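You operate a simulated robot arm through the tools that you are given. There is no shell and no other tool.

You are at the controls of a simulated robot arm. One attempt, no reset.

TASK
Press the gold bush into the grey pulley in the hand press.
Fine: pulley in the small blue tray, lever up and slide out afterwards.

Only the result counts: the job must be done as asked and must still hold three seconds after the hand-in. Knocking over, shifting, dropping, spilling or breaking anything else fails it.

THE ROBOT
A 6-joint arm with a two-finger parallel gripper, fixed in place. Base frame: the origin is on the floor under the middle of its stand, x ahead of it, y to its left, z up; the work surface is at about z = 0.9. Readings come in m, rad, newtons and seconds.
It reaches about 1.347 m from its shoulder. Its first joint turns from -2.897 to 2.897 rad. Payload 3.91 kg.
The tool frame sits at the grasp point between the pads (the TCP): z along the fingers, y along the line on which they close. The tips reach 0.03 m beyond it. The gripper opens to 0.11 m. The fingers are 0.02 m wide and 0.01 m thick; the gripper's body (0.048 by 0.112 m) begins 0.055 m behind the TCP.
Orientation is that of the tool frame in the base frame, as [roll, pitch, yaw] about the fixed x, y, z axes, in that order (R = Rz(yaw) Ry(pitch) Rx(roll)). With the fingers straight down and closing along the base's y, the tool's x points along the base's -x, its y along +y and its z along -z.

THE INTERFACE
- The arm moves only by the tool arm_command. Its argument "moves" is a list of rows, each an object (a shift or turn left out is 0, a gripper value left out holds the last) with "turn": the turn, a rotation vector about the tool's x, y, z in rad, a list of three; "dp": the shift along the tool's x, y, z in m, a list of three; "grip": the finger opening in m, from 0 to 0.11. In form: [{"turn": [rx, ry, rz], "dp": [tx, ty, tz], "grip": grip}, ...]. A call has 1 to 20 rows; each row is the pose to reach, as a shift and turn from the pose commanded when the call began, along the tool's axes at that moment. Each row takes 0.2 s and may step no farther than 0.05 m and 0.15 rad from the row before; otherwise, or with a gripper value out of range, the whole call is refused. Where a pose cannot be reached the arm comes as near as it can. A force on the tool above 90 N (or 10 N above the force at the start of the call, whichever is more), or a blocked arm, ends the call early, and 0.2 s more pass. The fingers move at their own pace (about 0.108 m/s each) and stop on an object; they squeeze with about 25 N. The grip force told is the motor's: it shows also when the fingers shut on nothing. Time passes only in rows, and 0.2 s behind the last, so rows that repeat a pose let the fingers close. It gives the time, the measured TCP pose, the force on the tool (base axes), the opening and the grip force at its end, in the units of the frame above (readings bear some noise), with the torque about the TCP (base axes, N m) and any sound that the robot's microphone picked up, and new pictures: "show" is both (left out), scene, wrist or none.
- Cameras (640 x 400 px; columns grow to the right, rows downward): "scene" is fixed at [0.0514, -0.6515, 1.6317]; the picture's right is [0.74, -0.68, 0.00], its down [-0.30, -0.32, -0.90] and it looks along [0.61, 0.66, -0.44] (base axes); focal length 319 px, centre (320, 200). "wrist" rides on the gripper at [0.072, 0.017, -0.103] in the tool frame; the picture's right is [-0.23, 0.97, 0.00], its down [-0.76, -0.18, -0.62] and it looks along [-0.61, -0.14, 0.78] (tool axes); focal length 222 px, centre (320, 200).
- probe_pixels(camera, pixels): for up to 12 pixels [column, row] of the newest picture of that camera ("zoom" is the newest enlarged one), the place [x, y, z] in the base frame of the surface seen there, good to about 0.002 m. It takes no simulated time.
- close_up(camera, box): a new picture of the part [left, top, right, bottom] of that camera's present view, enlarged. It takes no simulated time.
- job_done(): hands the job in; it is judged then, once.

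Open the gripper and draw the arm clear of the work before you hand the job in, unless the task says otherwise.

The tools are called after "Call:" as name(argument=value, ...) on one line, values as JSON. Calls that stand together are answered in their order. arm_command: Moves the arm, as the interface text tells. Its arguments: {"type":"object","properties":{"moves":{"type":"array","items":{"type":"object","properties":{"turn":{"type":"array","items":{"type":"number"}},"dp":{"type":"array","items":{"type":"number"}},"grip":{"type":"number"}}}},"show":{"type":"string","enum":["both","scene","wrist","none"]}},"required":["moves"]} The other tools are called the same way: probe_pixels (camera, pixels) gives the place of the surface under pixels of a picture; close_up (camera, box) takes an enlarged picture of a part of a camera's view; job_done () hands the job in.

At the start:

```text
time_s: 0.0
tcp_pos: [0.5372, -0.0463, 1.307]
orientation: [-3.141, 0.006, -3.14]
ft_force: [-0.1, -0.1, 0.1]
wrist_torque: [-0.01, -0.01, 0.0]
grip_width: 0.1102
grasp_force: 0.1
```

scene: 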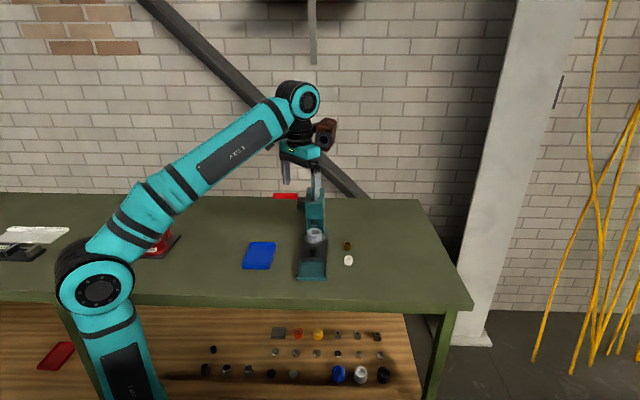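
wrist: 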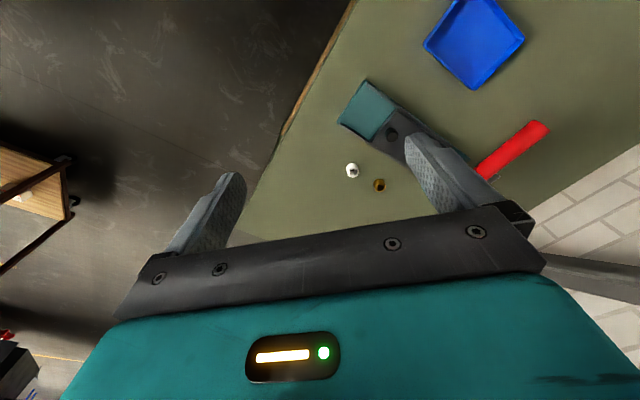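

The scene shows the press near (313,235), bushes near (348,250), blue tray near (259,255). I'll take close-ups to understand the layout first.

Call:
close_up(camera="scene", box=[220, 130, 400, 290])

Call:
close_up(camera="wrist", box=[300, 0, 580, 220])

```text
2.50 times, centred on (310, 210) of scene
```

zoom: 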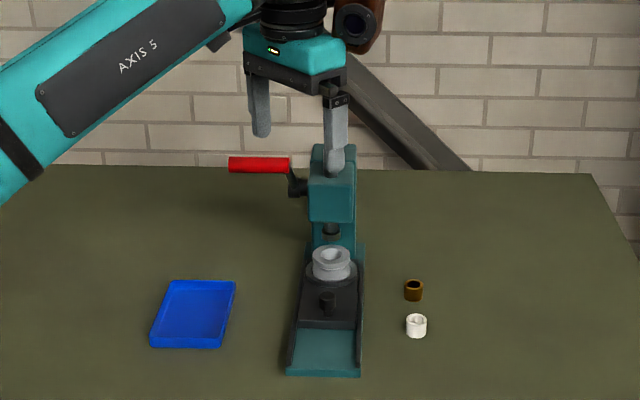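

```text
1.82 times, centred on (440, 110) of wrist
```

zoom: 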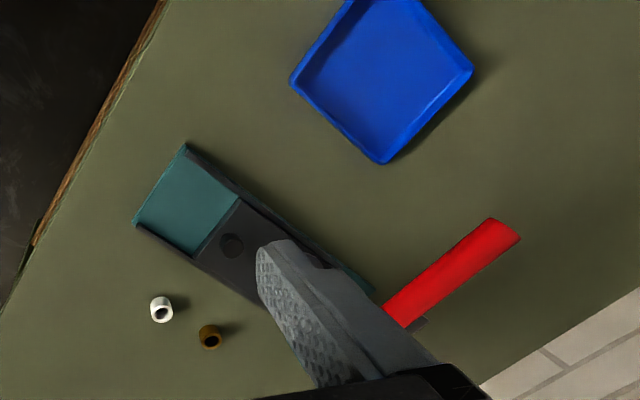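

The press has a slide with a black knob, the pulley sits in its nest, and the lever has a red handle. I'll zoom in tighter and probe the parts.

Call:
close_up(camera="scene", box=[280, 180, 370, 285])

Call:
probe_pixels(camera="scene", pixels=[[346, 243], [346, 250], [348, 257], [348, 264], [316, 229], [314, 238], [311, 252], [309, 268], [298, 279], [324, 279], [275, 196], [297, 196]])

```text
3.81 times, centred on (325, 232) of scene
```

zoom: 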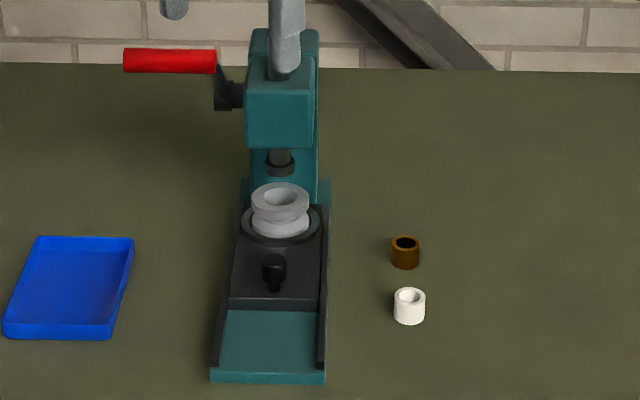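

```text
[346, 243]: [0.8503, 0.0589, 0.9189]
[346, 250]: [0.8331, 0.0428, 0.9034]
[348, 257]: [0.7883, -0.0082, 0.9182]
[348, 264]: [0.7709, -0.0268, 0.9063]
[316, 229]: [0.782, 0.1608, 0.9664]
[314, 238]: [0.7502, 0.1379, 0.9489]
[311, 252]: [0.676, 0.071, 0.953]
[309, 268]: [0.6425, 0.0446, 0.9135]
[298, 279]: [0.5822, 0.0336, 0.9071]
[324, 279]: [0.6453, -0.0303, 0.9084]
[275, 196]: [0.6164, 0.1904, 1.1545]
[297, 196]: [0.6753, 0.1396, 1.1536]
```

I'll probe the zoomed image for accurate geometry: pulley, knob, slide, ram, lever and bush.

Call:
probe_pixels(camera="zoom", pixels=[[253, 196], [307, 197], [281, 210], [281, 185], [281, 197], [274, 258], [274, 270], [232, 303], [318, 305], [247, 230], [318, 232], [281, 242]])

Call:
probe_pixels(camera="zoom", pixels=[[405, 238], [393, 243], [418, 243], [405, 248], [405, 262], [280, 165], [268, 165], [293, 165], [128, 60], [210, 60], [222, 95], [238, 95]])

Call:
probe_pixels(camera="zoom", pixels=[[40, 240], [130, 240], [108, 336], [5, 334], [70, 285], [248, 110], [310, 110], [250, 145], [310, 145], [281, 30], [255, 32], [316, 35]])

```text
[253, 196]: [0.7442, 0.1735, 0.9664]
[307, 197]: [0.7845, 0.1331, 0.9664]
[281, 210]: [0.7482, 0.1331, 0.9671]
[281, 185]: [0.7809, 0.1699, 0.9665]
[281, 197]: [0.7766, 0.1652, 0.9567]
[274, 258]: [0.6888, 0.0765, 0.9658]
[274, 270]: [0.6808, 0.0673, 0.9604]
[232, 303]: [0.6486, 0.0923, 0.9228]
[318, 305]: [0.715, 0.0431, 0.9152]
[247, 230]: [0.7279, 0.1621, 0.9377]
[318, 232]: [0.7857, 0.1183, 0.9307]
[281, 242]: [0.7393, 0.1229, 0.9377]
```

```text
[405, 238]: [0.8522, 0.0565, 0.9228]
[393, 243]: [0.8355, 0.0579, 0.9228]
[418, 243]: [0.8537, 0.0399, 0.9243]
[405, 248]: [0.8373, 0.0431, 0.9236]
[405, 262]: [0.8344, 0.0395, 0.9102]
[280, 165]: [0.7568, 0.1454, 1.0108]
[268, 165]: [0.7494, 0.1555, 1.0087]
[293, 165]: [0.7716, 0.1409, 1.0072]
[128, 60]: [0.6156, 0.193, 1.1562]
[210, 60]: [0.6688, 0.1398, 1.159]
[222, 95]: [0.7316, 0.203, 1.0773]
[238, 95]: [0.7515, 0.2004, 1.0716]
```

```text
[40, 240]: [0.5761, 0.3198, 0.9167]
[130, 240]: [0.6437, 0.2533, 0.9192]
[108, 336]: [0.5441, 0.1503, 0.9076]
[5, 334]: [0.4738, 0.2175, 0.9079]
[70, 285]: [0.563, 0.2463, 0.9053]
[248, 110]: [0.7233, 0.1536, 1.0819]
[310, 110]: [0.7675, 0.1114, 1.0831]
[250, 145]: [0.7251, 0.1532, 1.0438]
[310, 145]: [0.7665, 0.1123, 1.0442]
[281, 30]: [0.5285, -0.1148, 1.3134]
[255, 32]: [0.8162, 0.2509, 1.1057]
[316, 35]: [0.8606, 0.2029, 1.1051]
```

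Geometry is getting clear: the press axis runs at about 45°, pulley near (0.765,0.153). I'll check the shelf clutter and the bushes closely to be sure which is the gold one.

Call:
close_up(camera="scene", box=[190, 310, 410, 395])

Call:
close_up(camera="scene", box=[330, 232, 366, 272])

Call:
close_up(camera="scene", box=[270, 180, 340, 230])

Call:
close_up(camera="scene", box=[294, 215, 336, 270])

```text
2.91 times, centred on (300, 352) of scene
```

zoom: 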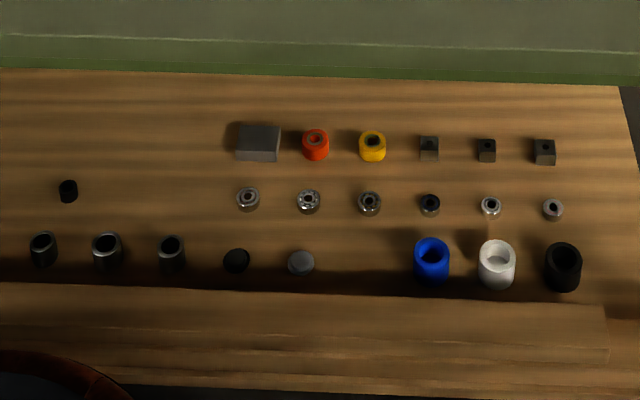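

```text
10.00 times, centred on (348, 252) of scene
```

zoom: 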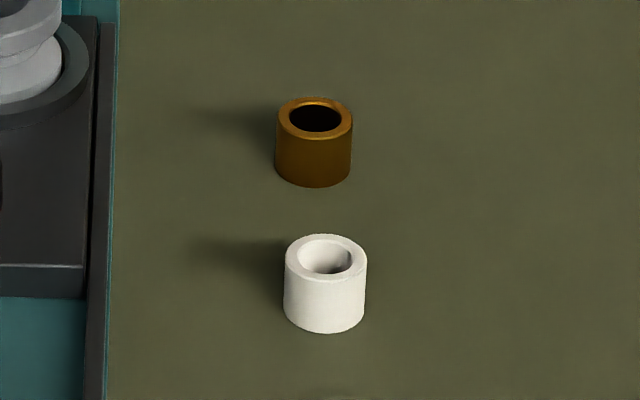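

```text
8.00 times, centred on (305, 205) of scene
```

zoom: 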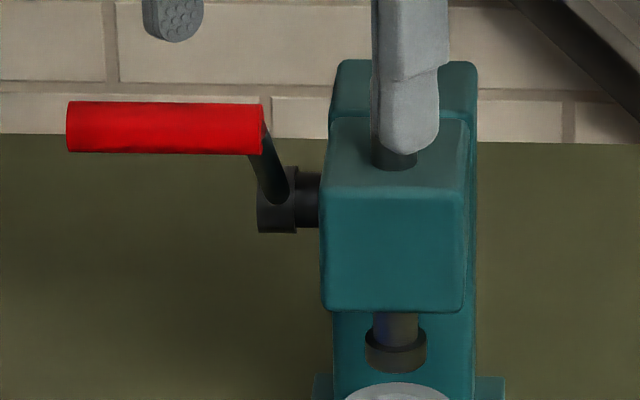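

```text
7.27 times, centred on (315, 242) of scene
```

zoom: 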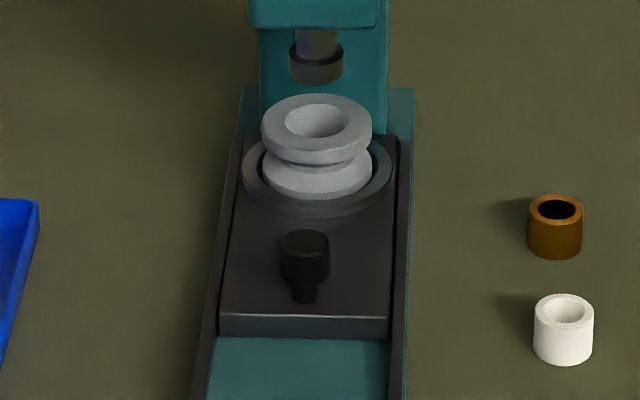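

Only one gold bush, at zoom (556,225). I'll probe the knob, bore and bush details in this last zoom.

Call:
probe_pixels(camera="zoom", pixels=[[304, 236], [304, 247], [304, 262], [282, 262], [327, 262], [304, 292], [304, 275], [316, 122], [316, 134], [316, 145], [290, 120], [344, 122]])

Call:
probe_pixels(camera="zoom", pixels=[[556, 198], [556, 221], [533, 209], [579, 209], [556, 209], [556, 255], [222, 318], [388, 322], [212, 390], [225, 390], [396, 385], [405, 385]])

Call:
probe_pixels(camera="zoom", pixels=[[316, 98], [264, 128], [370, 130], [316, 152], [316, 70], [316, 82], [290, 66], [342, 66], [250, 190], [384, 190], [316, 212], [300, 310]])

```text
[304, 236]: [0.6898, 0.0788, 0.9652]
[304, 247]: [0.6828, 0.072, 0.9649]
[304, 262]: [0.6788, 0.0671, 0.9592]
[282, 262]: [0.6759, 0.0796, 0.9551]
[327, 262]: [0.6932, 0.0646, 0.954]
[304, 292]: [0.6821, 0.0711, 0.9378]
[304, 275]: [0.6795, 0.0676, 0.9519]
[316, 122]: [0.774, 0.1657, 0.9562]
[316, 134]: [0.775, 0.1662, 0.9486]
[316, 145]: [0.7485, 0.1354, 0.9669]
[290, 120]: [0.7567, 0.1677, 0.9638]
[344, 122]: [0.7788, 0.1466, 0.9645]
```

```text
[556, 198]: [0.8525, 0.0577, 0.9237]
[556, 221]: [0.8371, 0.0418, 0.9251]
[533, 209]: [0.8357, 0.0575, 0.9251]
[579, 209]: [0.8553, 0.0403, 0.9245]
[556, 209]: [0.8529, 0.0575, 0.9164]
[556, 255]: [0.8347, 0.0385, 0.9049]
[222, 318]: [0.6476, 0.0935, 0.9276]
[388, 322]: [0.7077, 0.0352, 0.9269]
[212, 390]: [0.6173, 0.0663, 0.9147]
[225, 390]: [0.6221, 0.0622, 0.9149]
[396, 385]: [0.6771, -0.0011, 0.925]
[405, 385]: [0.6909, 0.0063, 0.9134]
```

```text
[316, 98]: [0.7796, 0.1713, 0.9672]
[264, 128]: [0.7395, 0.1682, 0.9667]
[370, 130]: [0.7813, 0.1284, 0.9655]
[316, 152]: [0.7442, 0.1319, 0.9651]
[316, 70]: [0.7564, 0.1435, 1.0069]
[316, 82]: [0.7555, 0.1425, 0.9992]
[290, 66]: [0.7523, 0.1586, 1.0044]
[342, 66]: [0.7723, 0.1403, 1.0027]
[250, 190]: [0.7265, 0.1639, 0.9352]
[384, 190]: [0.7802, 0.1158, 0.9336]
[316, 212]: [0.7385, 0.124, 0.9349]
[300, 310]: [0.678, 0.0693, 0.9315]
```

The gold bush is the one at about (0.845, 0.0495), top z 0.925; the knob is at about (0.687, 0.076), top z 0.965; the slide is currently in, under the ram. I start by yawing the gripper 45° so the fingers close across the press, while moving toward a point above the knob.

Call:
arm_command(moves=[{"turn": [0, 0, -0.131], "dp": [-0.013, 0.009, 0.018]}, {"turn": [0, 0, -0.262], "dp": [-0.027, 0.018, 0.036]}, {"turn": [0, 0, -0.393], "dp": [-0.041, 0.028, 0.054]}, {"turn": [0, 0, -0.524], "dp": [-0.055, 0.037, 0.072]}, {"turn": [0, 0, -0.655], "dp": [-0.069, 0.046, 0.09]}, {"turn": [0, 0, -0.785], "dp": [-0.083, 0.056, 0.107]}, {"turn": [0, 0, -0.785], "dp": [-0.083, 0.056, 0.107], "grip": 0.06}])

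```text
time_s: 1.6
tcp_pos: [0.6223, 0.0092, 1.202]
orientation: [-3.136, 0.006, -2.355]
ft_force: [0.2, 0.4, 0.0]
wrist_torque: [-0.02, -0.01, -0.01]
grip_width: 0.06
grasp_force: 0.1
```

scene: 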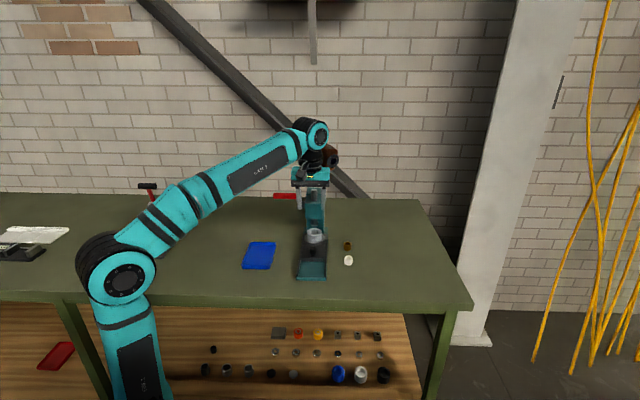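
wrist: 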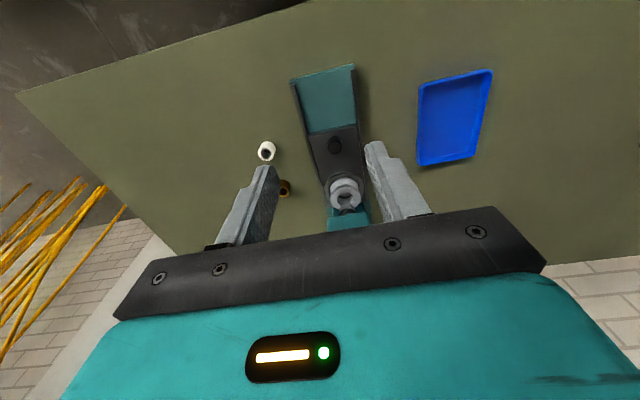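

The gripper is now aligned with the press. Let me take a wrist close-up of knob and pulley (around (340,165)) and probe more exact positions.

Call:
close_up(camera="wrist", box=[240, 60, 400, 240])

```text
2.22 times, centred on (320, 150) of wrist
```

zoom: 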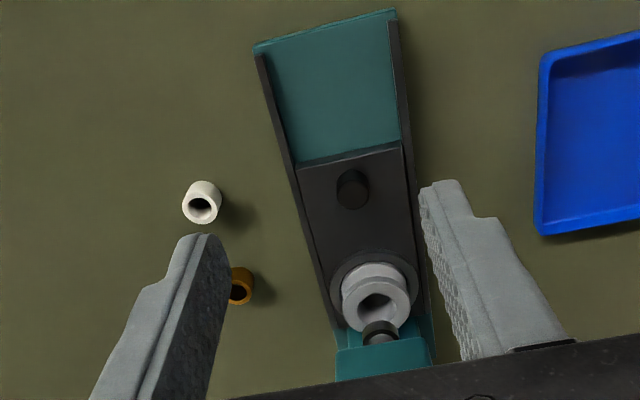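

Call:
probe_pixels(camera="zoom", pixels=[[352, 184], [352, 194], [338, 190], [367, 190], [352, 206], [343, 304], [410, 300], [376, 277], [376, 300], [202, 190], [192, 208], [213, 208]])

Call:
probe_pixels(camera="zoom", pixels=[[302, 166], [400, 148], [262, 56], [390, 22], [255, 48], [396, 12], [350, 158], [330, 35], [376, 322], [345, 350], [430, 340], [345, 270]])

```text
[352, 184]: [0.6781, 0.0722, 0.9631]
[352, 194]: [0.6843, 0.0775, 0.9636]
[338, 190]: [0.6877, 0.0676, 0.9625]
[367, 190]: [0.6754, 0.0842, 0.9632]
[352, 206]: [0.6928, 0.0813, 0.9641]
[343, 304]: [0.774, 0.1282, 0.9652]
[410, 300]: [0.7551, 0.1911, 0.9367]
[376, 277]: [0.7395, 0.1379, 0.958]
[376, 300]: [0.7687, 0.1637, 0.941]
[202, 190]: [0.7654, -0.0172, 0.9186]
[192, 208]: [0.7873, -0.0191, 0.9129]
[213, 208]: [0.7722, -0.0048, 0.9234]
```

```text
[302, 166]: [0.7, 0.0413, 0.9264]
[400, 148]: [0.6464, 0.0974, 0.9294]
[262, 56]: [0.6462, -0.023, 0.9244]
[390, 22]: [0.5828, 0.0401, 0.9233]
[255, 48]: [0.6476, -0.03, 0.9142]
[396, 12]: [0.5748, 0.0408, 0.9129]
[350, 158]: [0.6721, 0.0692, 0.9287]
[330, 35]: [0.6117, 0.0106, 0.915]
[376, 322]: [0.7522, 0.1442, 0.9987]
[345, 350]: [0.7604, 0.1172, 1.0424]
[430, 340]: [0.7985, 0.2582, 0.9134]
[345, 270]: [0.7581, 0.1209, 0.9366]
```

Knob centre is about (0.685, 0.076). I tilt the gripper 25° back toward the operator side (clear of head and lever) and descend to a pre-grasp point above the knob.

Call:
arm_command(moves=[{"turn": [0, -0.087, 0], "dp": [-0.01, 0.001, 0.032]}, {"turn": [0, -0.175, 0], "dp": [-0.02, 0.001, 0.063]}, {"turn": [0, -0.262, 0], "dp": [-0.03, 0.002, 0.095]}, {"turn": [0, -0.349, 0], "dp": [-0.04, 0.002, 0.126]}, {"turn": [0, -0.436, 0], "dp": [-0.0495, 0.003, 0.1575]}, {"turn": [0, -0.436, 0], "dp": [-0.0495, 0.003, 0.1575]}])

```text
time_s: 3.0
tcp_pos: [0.6559, 0.0471, 1.0429]
orientation: [-3.135, 0.44, -2.354]
ft_force: [-0.2, -0.4, -0.7]
wrist_torque: [-0.01, -0.01, 0.02]
grip_width: 0.0602
grasp_force: 0.0
```

scene: 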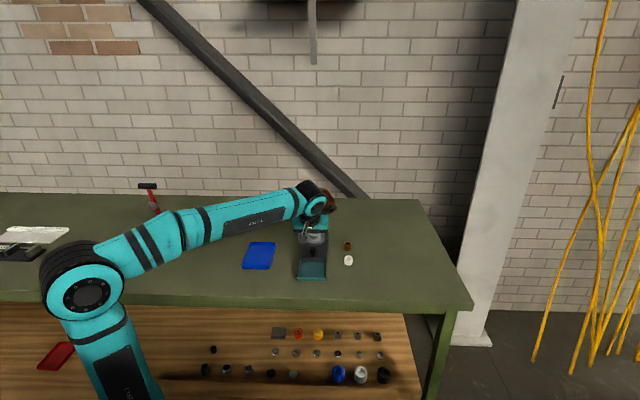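
wrist: 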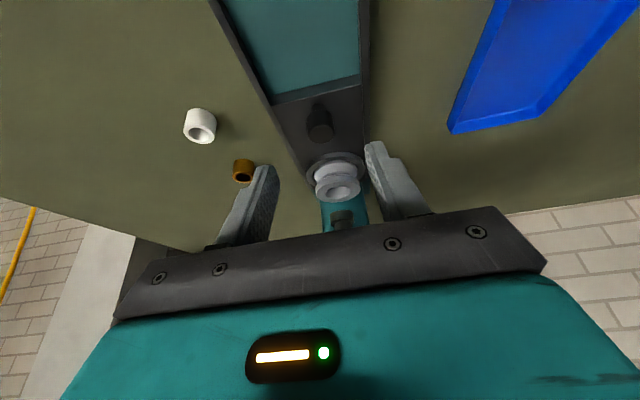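

The fingers straddle the knob line (knob at wrist (319,118)). I advance along the tool axis to the knob.

Call:
arm_command(moves=[{"dp": [0, 0, 0.03]}, {"dp": [0, 0, 0.055]}, {"dp": [0, 0, 0.07]}, {"dp": [0, 0, 0.078]}, {"dp": [0, 0, 0.078]}], show="wrist")

Call:
close_up(camera="scene", box=[270, 170, 360, 285])

```text
time_s: 4.2
tcp_pos: [0.678, 0.0734, 0.9733]
orientation: [-3.135, 0.442, -2.355]
ft_force: [-0.2, -0.2, 0.5]
wrist_torque: [0.01, 0.03, 0.0]
grip_width: 0.0598
grasp_force: 0.1
```

wrist: 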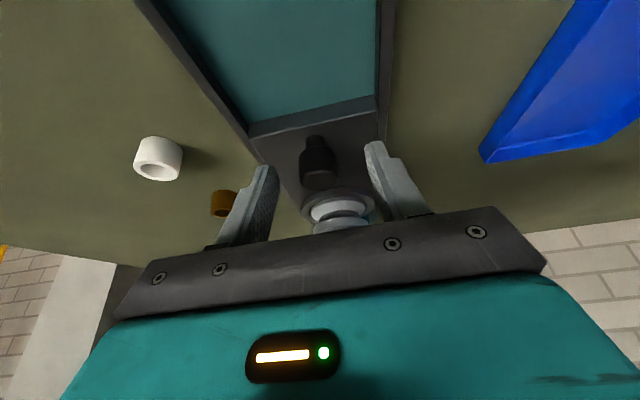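

```text
3.48 times, centred on (315, 228) of scene
```

zoom: 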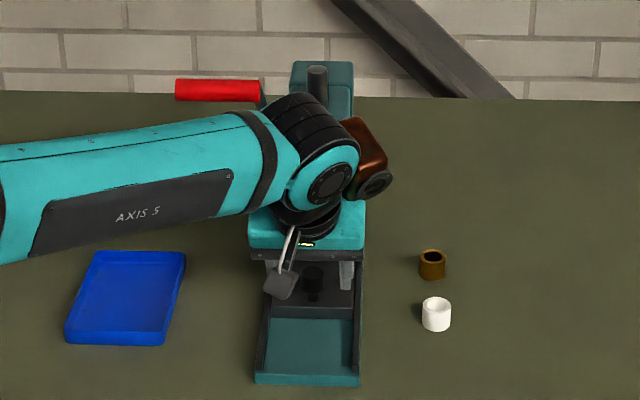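

The fingers straddle the knob (wrist (317,165)). I close on it with the pose held.

Call:
arm_command(moves=[{"dp": [0, 0, 0], "grip": 0.02}, {"dp": [0, 0, 0], "grip": 0.0}, {"dp": [0, 0, 0], "grip": 0.0}], show="wrist")

Call:
close_up(camera="wrist", box=[240, 90, 400, 230])

```text
time_s: 5.0
tcp_pos: [0.6778, 0.0725, 0.9731]
orientation: [-3.135, 0.443, -2.355]
ft_force: [11.7, -9.5, 1.0]
wrist_torque: [0.27, 0.0, -0.21]
grip_width: 0.0248
grasp_force: 45.1
```

wrist: 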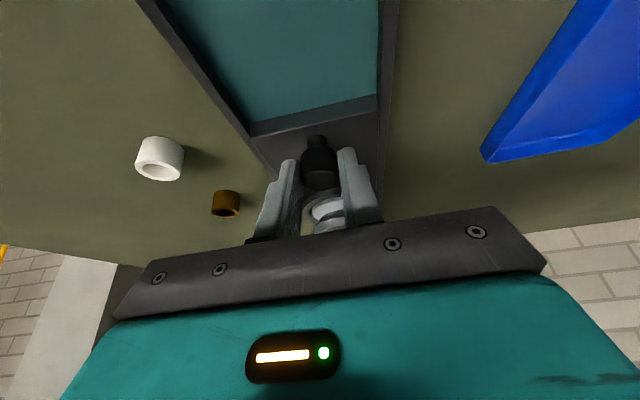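

```text
2.86 times, centred on (320, 160) of wrist
```

zoom: 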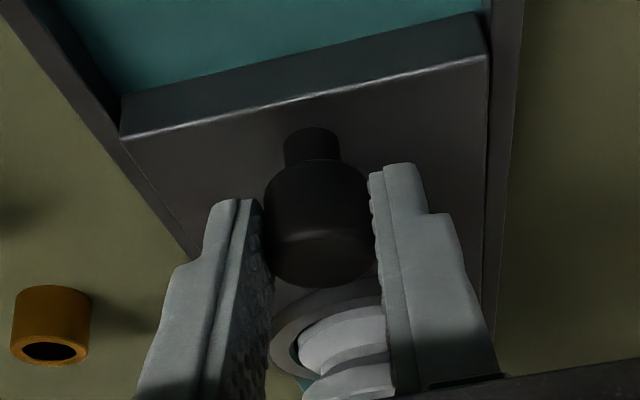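

Knob is gripped (width 0.0248) with a 15 N side load toward −l, so I relax the lateral offset slightly and start pulling the slide straight out along −f.

Call:
arm_command(moves=[{"dp": [0, -0.002, 0]}, {"dp": [0.0045, -0.002, -0.0021]}, {"dp": [0.009, -0.002, -0.0043]}, {"dp": [0.0181, -0.002, -0.0086]}, {"dp": [0.0181, -0.002, -0.0086]}], show="wrist")

```text
time_s: 6.2
tcp_pos: [0.6643, 0.0566, 0.973]
orientation: [-3.135, 0.441, -2.352]
ft_force: [-11.8, 11.1, 1.5]
wrist_torque: [1.05, 0.33, 0.16]
grip_width: 0.0245
grasp_force: 44.8
```

wrist: 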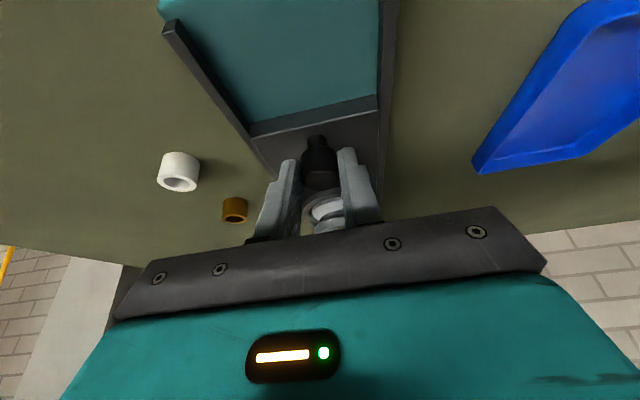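

The slide follows. I correct the lateral offset by +1 mm and keep pulling another 50 mm.

Call:
arm_command(moves=[{"dp": [0.009, 0.001, -0.0043]}, {"dp": [0.0181, 0.001, -0.0086]}, {"dp": [0.0271, 0.001, -0.0128]}, {"dp": [0.0362, 0.001, -0.0171]}, {"dp": [0.0452, 0.001, -0.0213]}, {"dp": [0.0452, 0.001, -0.0213]}], show="both")

```text
time_s: 7.6
tcp_pos: [0.6303, 0.0219, 0.9732]
orientation: [-3.136, 0.44, -2.352]
ft_force: [-18.4, 16.4, -11.7]
wrist_torque: [0.58, 1.13, 0.28]
grip_width: 0.0244
grasp_force: 44.7
```

scene: 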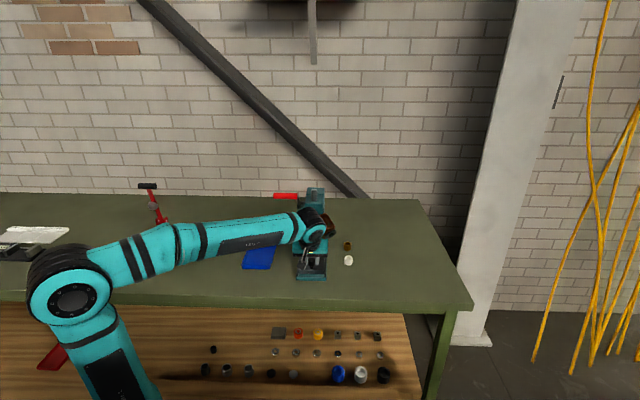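
wrist: 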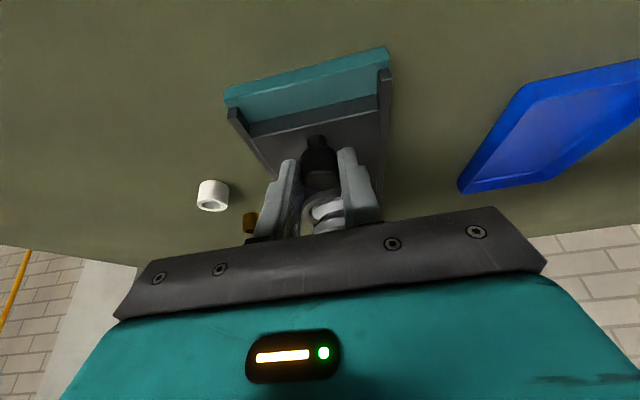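

Slide is out 70 mm, with about 18 mm of base still showing ahead of it. I continue in small steps with a lateral correction and watch for the end stop.

Call:
arm_command(moves=[{"dp": [0.0045, 0.0015, -0.0021]}, {"dp": [0.009, 0.002, -0.0043]}, {"dp": [0.009, 0.002, -0.0043]}], show="wrist")

```text
time_s: 8.4
tcp_pos: [0.6224, 0.0141, 0.9744]
orientation: [-3.135, 0.439, -2.354]
ft_force: [-3.6, 2.0, -15.6]
wrist_torque: [0.17, 0.67, 0.01]
grip_width: 0.0246
grasp_force: 45.1
```

wrist: 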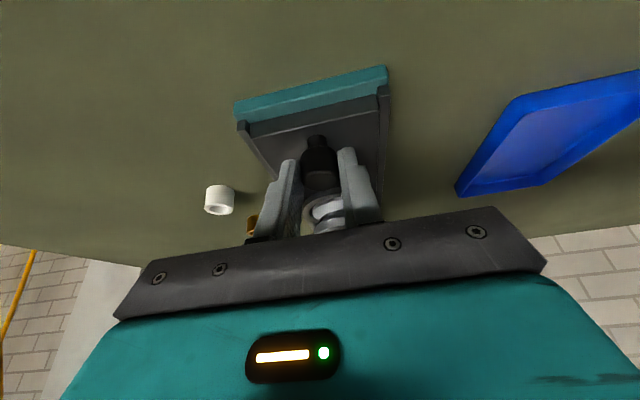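

No end stop felt yet (pull force about 1 N). I pull another 10 mm, lowering 1 mm to relieve the vertical load.

Call:
arm_command(moves=[{"dp": [0.003, 0, -0.0005]}, {"dp": [0.0057, 0, -0.0015]}, {"dp": [0.0094, 0, -0.0034]}, {"dp": [0.0094, 0, -0.0034]}], show="wrist")

```text
time_s: 9.4
tcp_pos: [0.6158, 0.0076, 0.9737]
orientation: [-3.134, 0.442, -2.354]
ft_force: [4.9, -2.0, 0.9]
wrist_torque: [0.71, 0.01, -0.08]
grip_width: 0.0244
grasp_force: 45.3
```

wrist: 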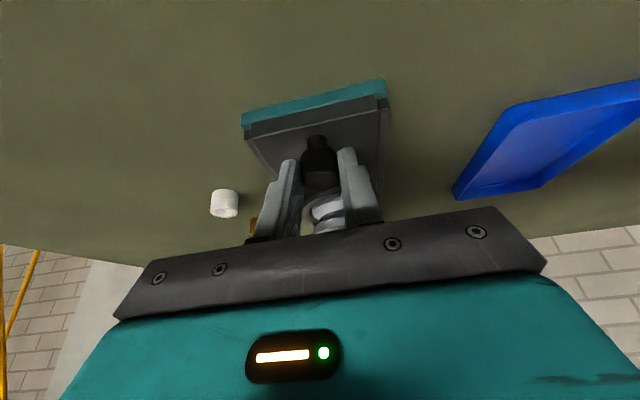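

Travel so far 90 mm and still free. I go on in small steps to find the end stop.

Call:
arm_command(moves=[{"dp": [0.0036, 0, -0.0017]}, {"dp": [0.0072, 0, -0.0034]}, {"dp": [0.0108, 0, -0.0051]}, {"dp": [0.0108, 0, -0.0051]}], show="both")

```text
time_s: 10.4
tcp_pos: [0.6068, -0.0019, 0.9744]
orientation: [-3.134, 0.44, -2.355]
ft_force: [13.1, -12.4, 18.4]
wrist_torque: [0.31, -0.11, -0.19]
grip_width: 0.0246
grasp_force: 45.1
```

scene: 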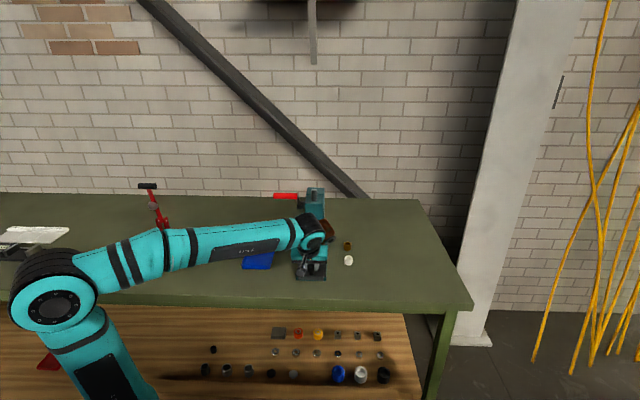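
wrist: 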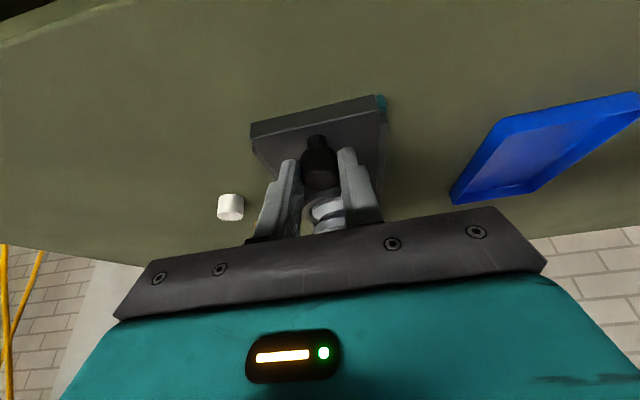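

Travel is now 104 mm, still without a stop. I continue carefully with small lateral/vertical corrections.

Call:
arm_command(moves=[{"dp": [0.0032, -0.001, -0.0025]}, {"dp": [0.0068, -0.001, -0.0042]}, {"dp": [0.0104, -0.001, -0.006]}, {"dp": [0.0104, -0.001, -0.006]}], show="wrist")

```text
time_s: 11.4
tcp_pos: [0.5977, -0.0104, 0.9727]
orientation: [-3.137, 0.441, -2.356]
ft_force: [-2.0, -2.6, -2.7]
wrist_torque: [0.4, 0.53, 0.02]
grip_width: 0.0245
grasp_force: 44.9
```

wrist: 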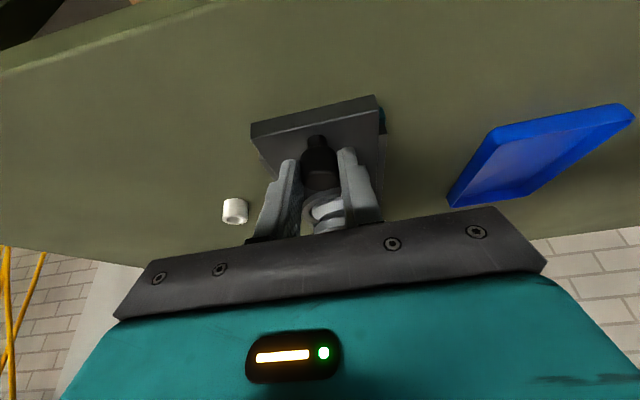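

Travel is 116 mm, forces small. A little further to find the limit.

Call:
arm_command(moves=[{"dp": [0.0036, 0, -0.0017]}, {"dp": [0.0072, 0, -0.0034]}, {"dp": [0.0108, 0, -0.0051]}, {"dp": [0.0108, 0, -0.0051]}], show="wrist")

```text
time_s: 12.4
tcp_pos: [0.5909, -0.0176, 0.9741]
orientation: [-3.135, 0.44, -2.353]
ft_force: [15.2, 24.6, 0.7]
wrist_torque: [0.89, -0.35, 0.01]
grip_width: 0.0246
grasp_force: 44.8
```

wrist: 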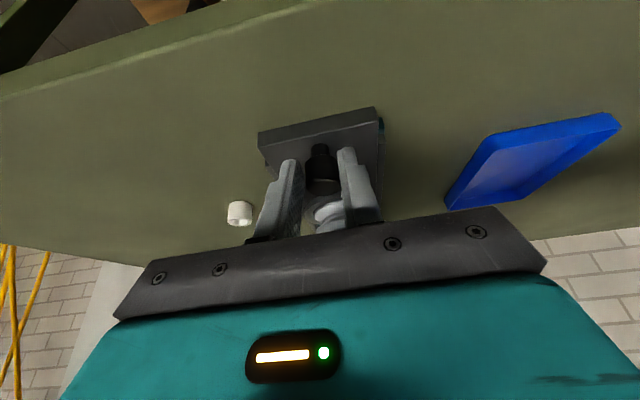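

A 28 N force along +f shows the end stop at about 120 mm travel. I release the knob and retreat along the tool axis.

Call:
arm_command(moves=[{"dp": [-0.004, 0, 0.002]}, {"dp": [-0.004, 0, 0.002], "grip": 0.06}, {"dp": [-0.004, 0, 0.002], "grip": 0.06}, {"dp": [-0.004, 0, -0.04], "grip": 0.06}, {"dp": [-0.004, 0, -0.085], "grip": 0.06}, {"dp": [-0.004, 0, -0.13], "grip": 0.06}, {"dp": [-0.004, 0, -0.13], "grip": 0.06}], show="both")

```text
time_s: 14.0
tcp_pos: [0.5529, -0.0536, 1.0957]
orientation: [-3.133, 0.44, -2.354]
ft_force: [0.2, 0.1, -0.3]
wrist_torque: [0.01, 0.0, 0.03]
grip_width: 0.0599
grasp_force: 0.1
```

scene: 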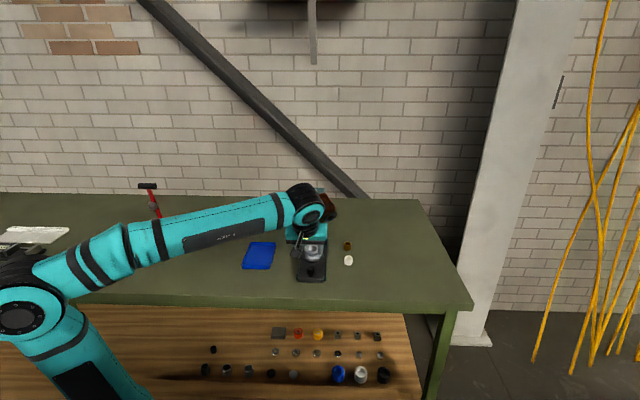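
wrist: 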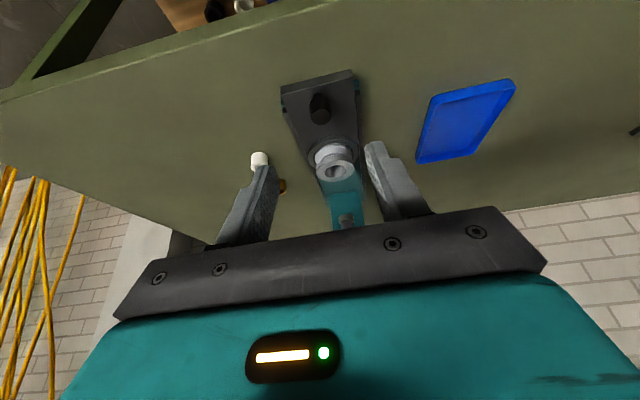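

Slide is out. Now I go to the gold bush: return the tool to vertical while moving over to above (0.845, 0.0495) at z≈1.10.

Call:
arm_command(moves=[{"turn": [0, 0.055, 0], "dp": [-0.0318, -0.0167, 0.0144]}, {"turn": [0, 0.11, 0], "dp": [-0.0637, -0.0334, 0.0288]}, {"turn": [0, 0.165, 0], "dp": [-0.0955, -0.0501, 0.0432]}, {"turn": [0, 0.22, 0], "dp": [-0.1274, -0.0668, 0.0576]}, {"turn": [0, 0.275, 0], "dp": [-0.1592, -0.0835, 0.072]}, {"turn": [0, 0.33, 0], "dp": [-0.191, -0.1002, 0.0864]}, {"turn": [0, 0.385, 0], "dp": [-0.2229, -0.1169, 0.1008]}, {"turn": [0, 0.44, 0], "dp": [-0.2547, -0.1336, 0.1152]}, {"turn": [0, 0.44, 0], "dp": [-0.2547, -0.1336, 0.1152]}], show="both")

```text
time_s: 16.0
tcp_pos: [0.8467, 0.0488, 1.0978]
orientation: [-3.137, -0.001, -2.355]
ft_force: [-0.6, -0.9, -0.5]
wrist_torque: [0.01, -0.03, -0.01]
grip_width: 0.0599
grasp_force: 0.0
```

scene: 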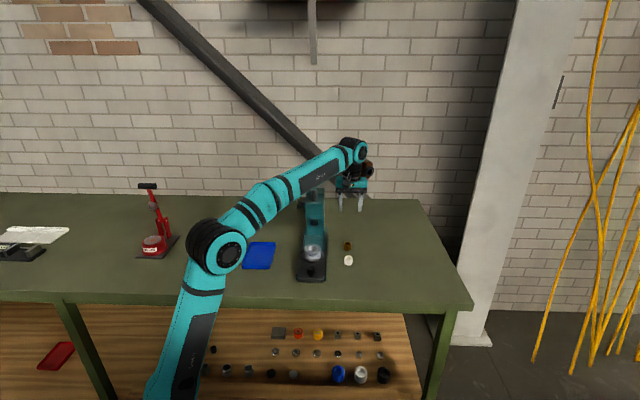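
wrist: 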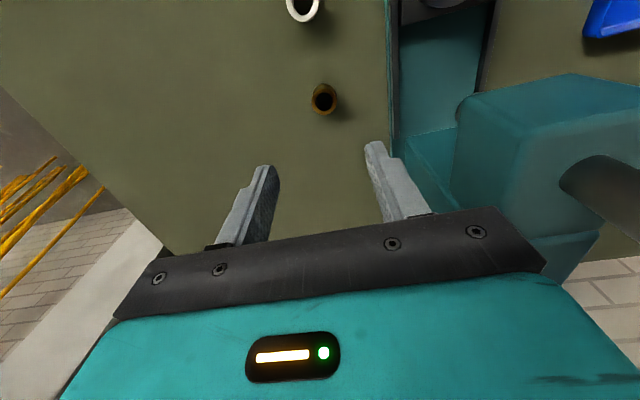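

Gripper is above the gold bush (wrist (324,98)). Before lowering I check where the forearm passes relative to the lever, and get the bush position from the wrist view.

Call:
probe_pixels(camera="scene", pixels=[[300, 195], [310, 190], [320, 185], [330, 178], [290, 200], [280, 205], [270, 212], [318, 165], [300, 178], [285, 188], [345, 165], [340, 190]])

Call:
close_up(camera="wrist", box=[284, 60, 364, 120])

Call:
probe_pixels(camera="wrist", pixels=[[324, 86], [312, 98], [336, 98], [324, 112], [324, 99], [321, 90]])

Call:
close_up(camera="scene", box=[260, 130, 390, 290])

```text
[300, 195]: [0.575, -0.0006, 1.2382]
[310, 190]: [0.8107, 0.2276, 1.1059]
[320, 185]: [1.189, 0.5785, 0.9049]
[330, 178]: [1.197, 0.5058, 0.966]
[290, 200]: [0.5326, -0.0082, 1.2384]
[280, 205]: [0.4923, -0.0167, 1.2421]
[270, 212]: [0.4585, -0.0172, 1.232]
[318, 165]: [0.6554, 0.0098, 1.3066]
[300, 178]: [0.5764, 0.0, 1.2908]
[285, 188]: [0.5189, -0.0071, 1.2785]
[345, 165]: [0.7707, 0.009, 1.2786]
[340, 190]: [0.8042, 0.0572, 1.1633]
```

```text
6.67 times, centred on (324, 90) of wrist
```

zoom: 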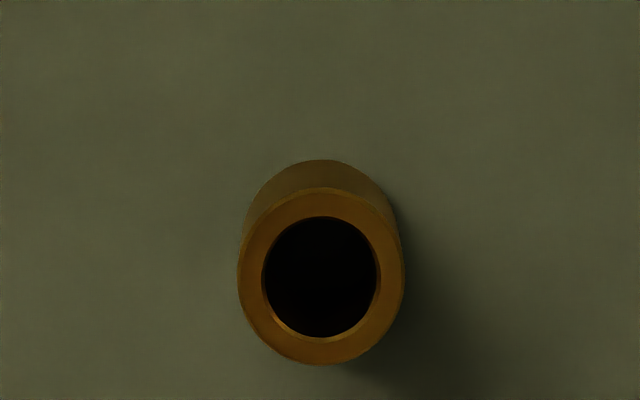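

```text
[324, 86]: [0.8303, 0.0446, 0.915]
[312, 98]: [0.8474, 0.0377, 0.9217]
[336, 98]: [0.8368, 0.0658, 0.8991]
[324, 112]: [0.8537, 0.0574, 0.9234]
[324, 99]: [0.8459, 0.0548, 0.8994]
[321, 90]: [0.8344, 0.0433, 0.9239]
```

```text
2.50 times, centred on (325, 210) of scene
```

zoom: 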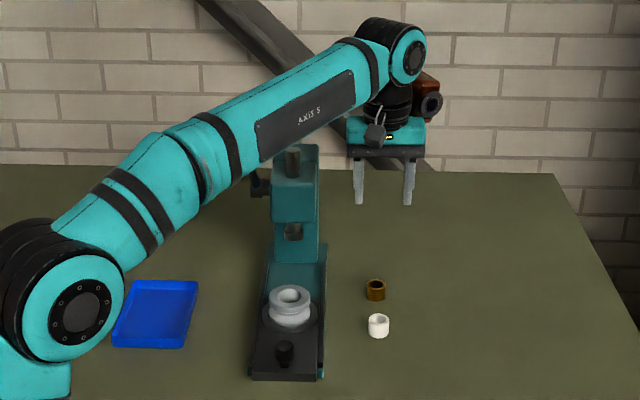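

The forearm will pass about 2–4 cm from the press head when lowered vertically, so I tilt the tool 20° toward the operator for extra clearance and descend to a pre-grasp point over the gold bush.

Call:
arm_command(moves=[{"turn": [0, -0.087, 0], "dp": [0.0093, 0.0011, 0.005]}, {"turn": [0, -0.175, 0], "dp": [0.0186, 0.0022, 0.02]}, {"turn": [0, -0.262, 0], "dp": [0.0279, 0.0034, 0.045]}, {"turn": [0, -0.349, 0], "dp": [0.0372, 0.0045, 0.07]}, {"turn": [0, -0.349, 0], "dp": [0.0372, 0.0045, 0.0828]}, {"turn": [0, -0.349, 0], "dp": [0.0372, 0.0045, 0.0828]}], show="both")

Call:
close_up(camera="wrist", box=[240, 100, 400, 220])

Call:
close_up(camera="scene", box=[260, 130, 390, 290])

```text
time_s: 17.4
tcp_pos: [0.8173, 0.0238, 1.0151]
orientation: [-3.134, 0.35, -2.353]
ft_force: [0.6, 0.6, -0.7]
wrist_torque: [-0.01, 0.02, 0.0]
grip_width: 0.0599
grasp_force: 0.0
```

scene: 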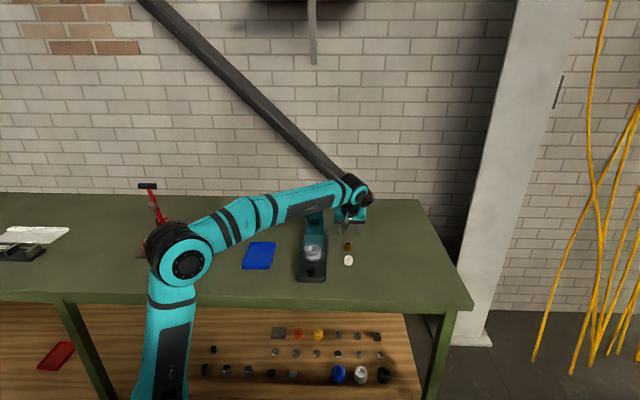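
wrist: 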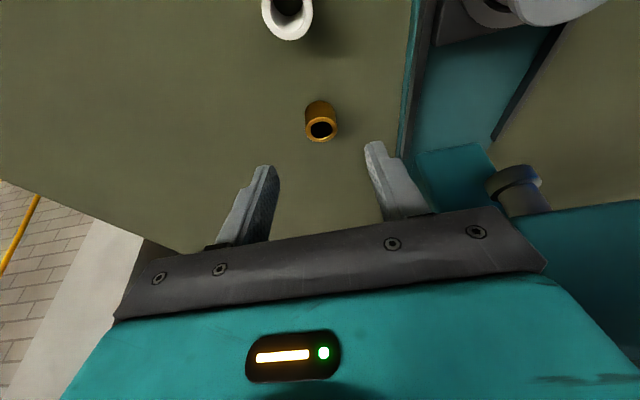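

```text
3.33 times, centred on (320, 160) of wrist
```

zoom: 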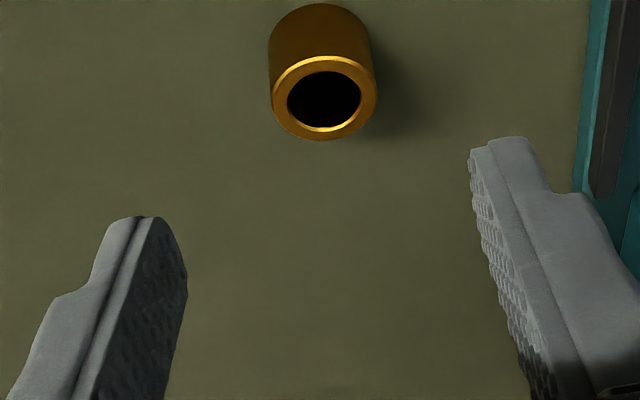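

```text
2.50 times, centred on (325, 210) of scene
```

zoom: 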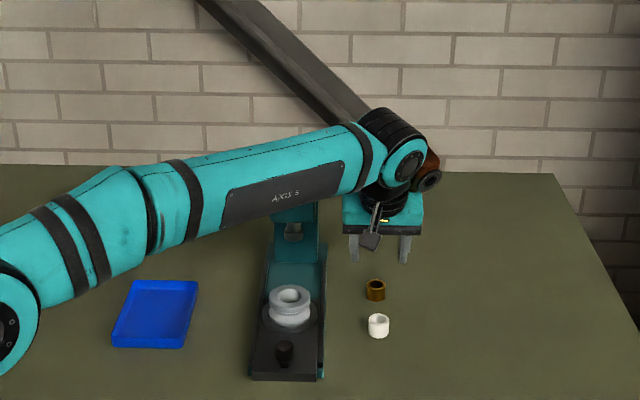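

Bush is centred between fingers (ray gives f≈0.632, l≈−0.560). I check the forearm clearance to the press head before lowering the last 80 mm.

Call:
probe_pixels(camera="zoom", pixels=[[300, 175], [300, 202], [260, 190], [330, 150], [345, 185], [360, 150], [250, 215], [240, 225], [275, 205], [318, 195], [400, 160], [395, 135]])

```text
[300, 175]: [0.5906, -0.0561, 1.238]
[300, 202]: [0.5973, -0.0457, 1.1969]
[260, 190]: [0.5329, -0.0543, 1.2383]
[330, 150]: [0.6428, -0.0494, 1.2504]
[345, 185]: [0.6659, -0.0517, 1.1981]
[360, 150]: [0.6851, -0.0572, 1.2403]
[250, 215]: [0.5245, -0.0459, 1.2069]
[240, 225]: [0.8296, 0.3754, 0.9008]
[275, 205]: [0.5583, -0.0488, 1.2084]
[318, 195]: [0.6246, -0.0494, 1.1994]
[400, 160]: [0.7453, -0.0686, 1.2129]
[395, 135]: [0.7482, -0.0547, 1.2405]
```

Forearm surface is at y≈−0.05, far from the head and lever. I lower along the tool axis onto the bush.

Call:
arm_command(moves=[{"dp": [0, 0, 0.03]}, {"dp": [0, 0.0005, 0.055]}, {"dp": [0, 0.0005, 0.07]}, {"dp": [0, 0.0005, 0.08]}, {"dp": [0, 0.0005, 0.08]}], show="wrist")

Call:
close_up(camera="wrist", box=[240, 100, 400, 220])

Call:
close_up(camera="scene", box=[320, 200, 390, 280])

```text
time_s: 18.6
tcp_pos: [0.8358, 0.0454, 0.9401]
orientation: [-3.133, 0.349, -2.354]
ft_force: [0.8, 0.2, 0.6]
wrist_torque: [-0.01, -0.01, 0.0]
grip_width: 0.0601
grasp_force: 0.0
```

wrist: 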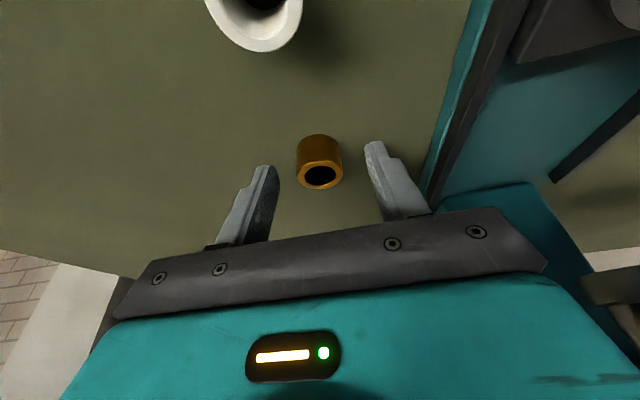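

```text
3.33 times, centred on (320, 160) of wrist
```

zoom: 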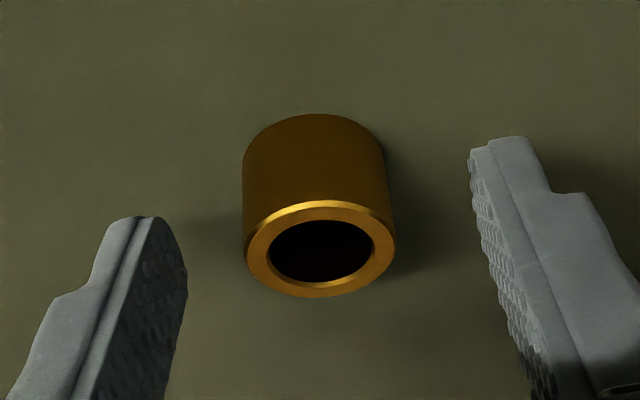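

```text
5.00 times, centred on (355, 240) of scene
```

zoom: 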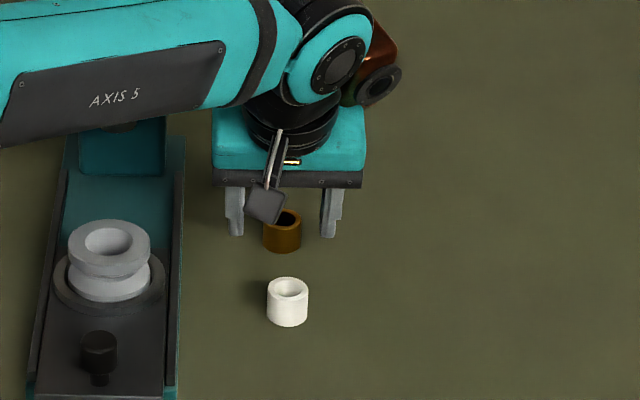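

The bush is centred between the pads (offset <1 mm). I close the gripper.

Call:
arm_command(moves=[{"dp": [0, 0, 0], "grip": 0.034}, {"dp": [0, 0, 0], "grip": 0.02}, {"dp": [0, 0, 0], "grip": 0.0}, {"dp": [0, 0, 0], "grip": 0.0}], show="wrist")

Call:
close_up(camera="wrist", box=[240, 100, 400, 220])

```text
time_s: 19.6
tcp_pos: [0.8367, 0.0439, 0.9409]
orientation: [-3.135, 0.35, -2.355]
ft_force: [-0.3, 0.5, 0.1]
wrist_torque: [0.0, 0.01, -0.07]
grip_width: 0.0286
grasp_force: 25.2
```

wrist: 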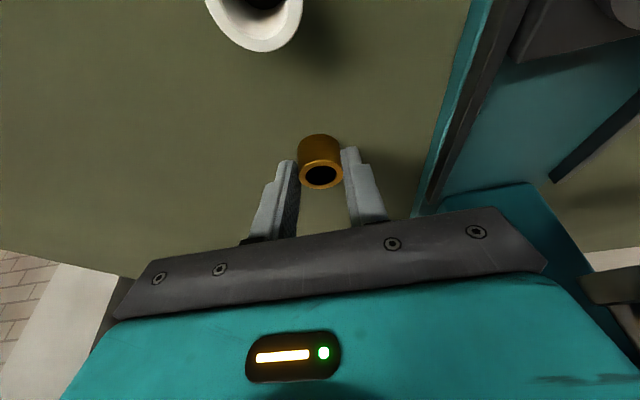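

```text
3.33 times, centred on (320, 160) of wrist
```

zoom: 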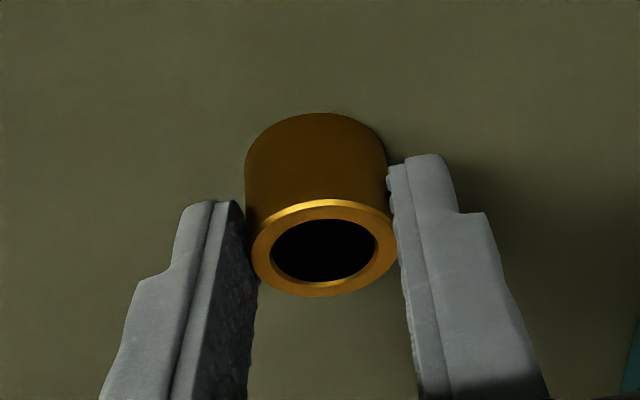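

Bush gripped at 28.6 mm. I lift straight up 0.12 m.

Call:
arm_command(moves=[{"dp": [-0.0034, 0, -0.0094]}, {"dp": [-0.0103, 0, -0.0282]}, {"dp": [-0.0205, 0, -0.0564]}, {"dp": [-0.0308, 0, -0.0846]}, {"dp": [-0.041, 0, -0.1128]}, {"dp": [-0.041, 0, -0.1128]}], show="both")

Call:
close_up(camera="scene", box=[292, 230, 340, 286])

```text
time_s: 21.0
tcp_pos: [0.8342, 0.0443, 1.06]
orientation: [-3.135, 0.349, -2.356]
ft_force: [0.2, 0.1, -1.1]
wrist_torque: [0.04, 0.01, 0.0]
grip_width: 0.0289
grasp_force: 24.7
```

scene: 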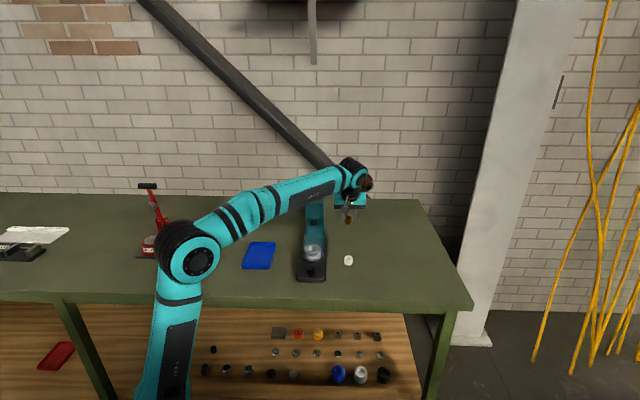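
wrist: 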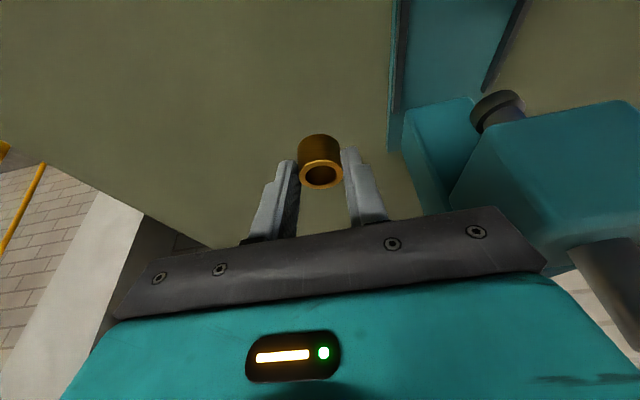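

```text
7.14 times, centred on (316, 258) of scene
```

zoom: 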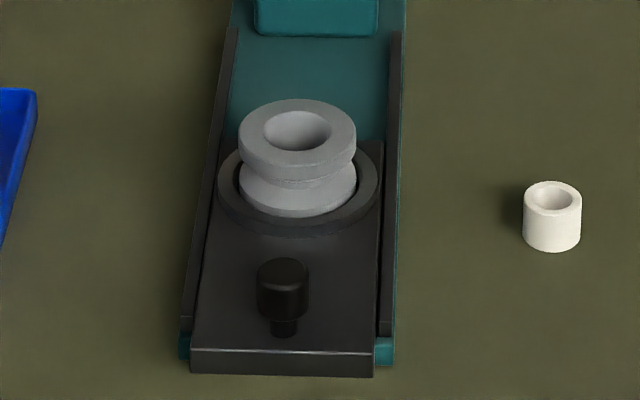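

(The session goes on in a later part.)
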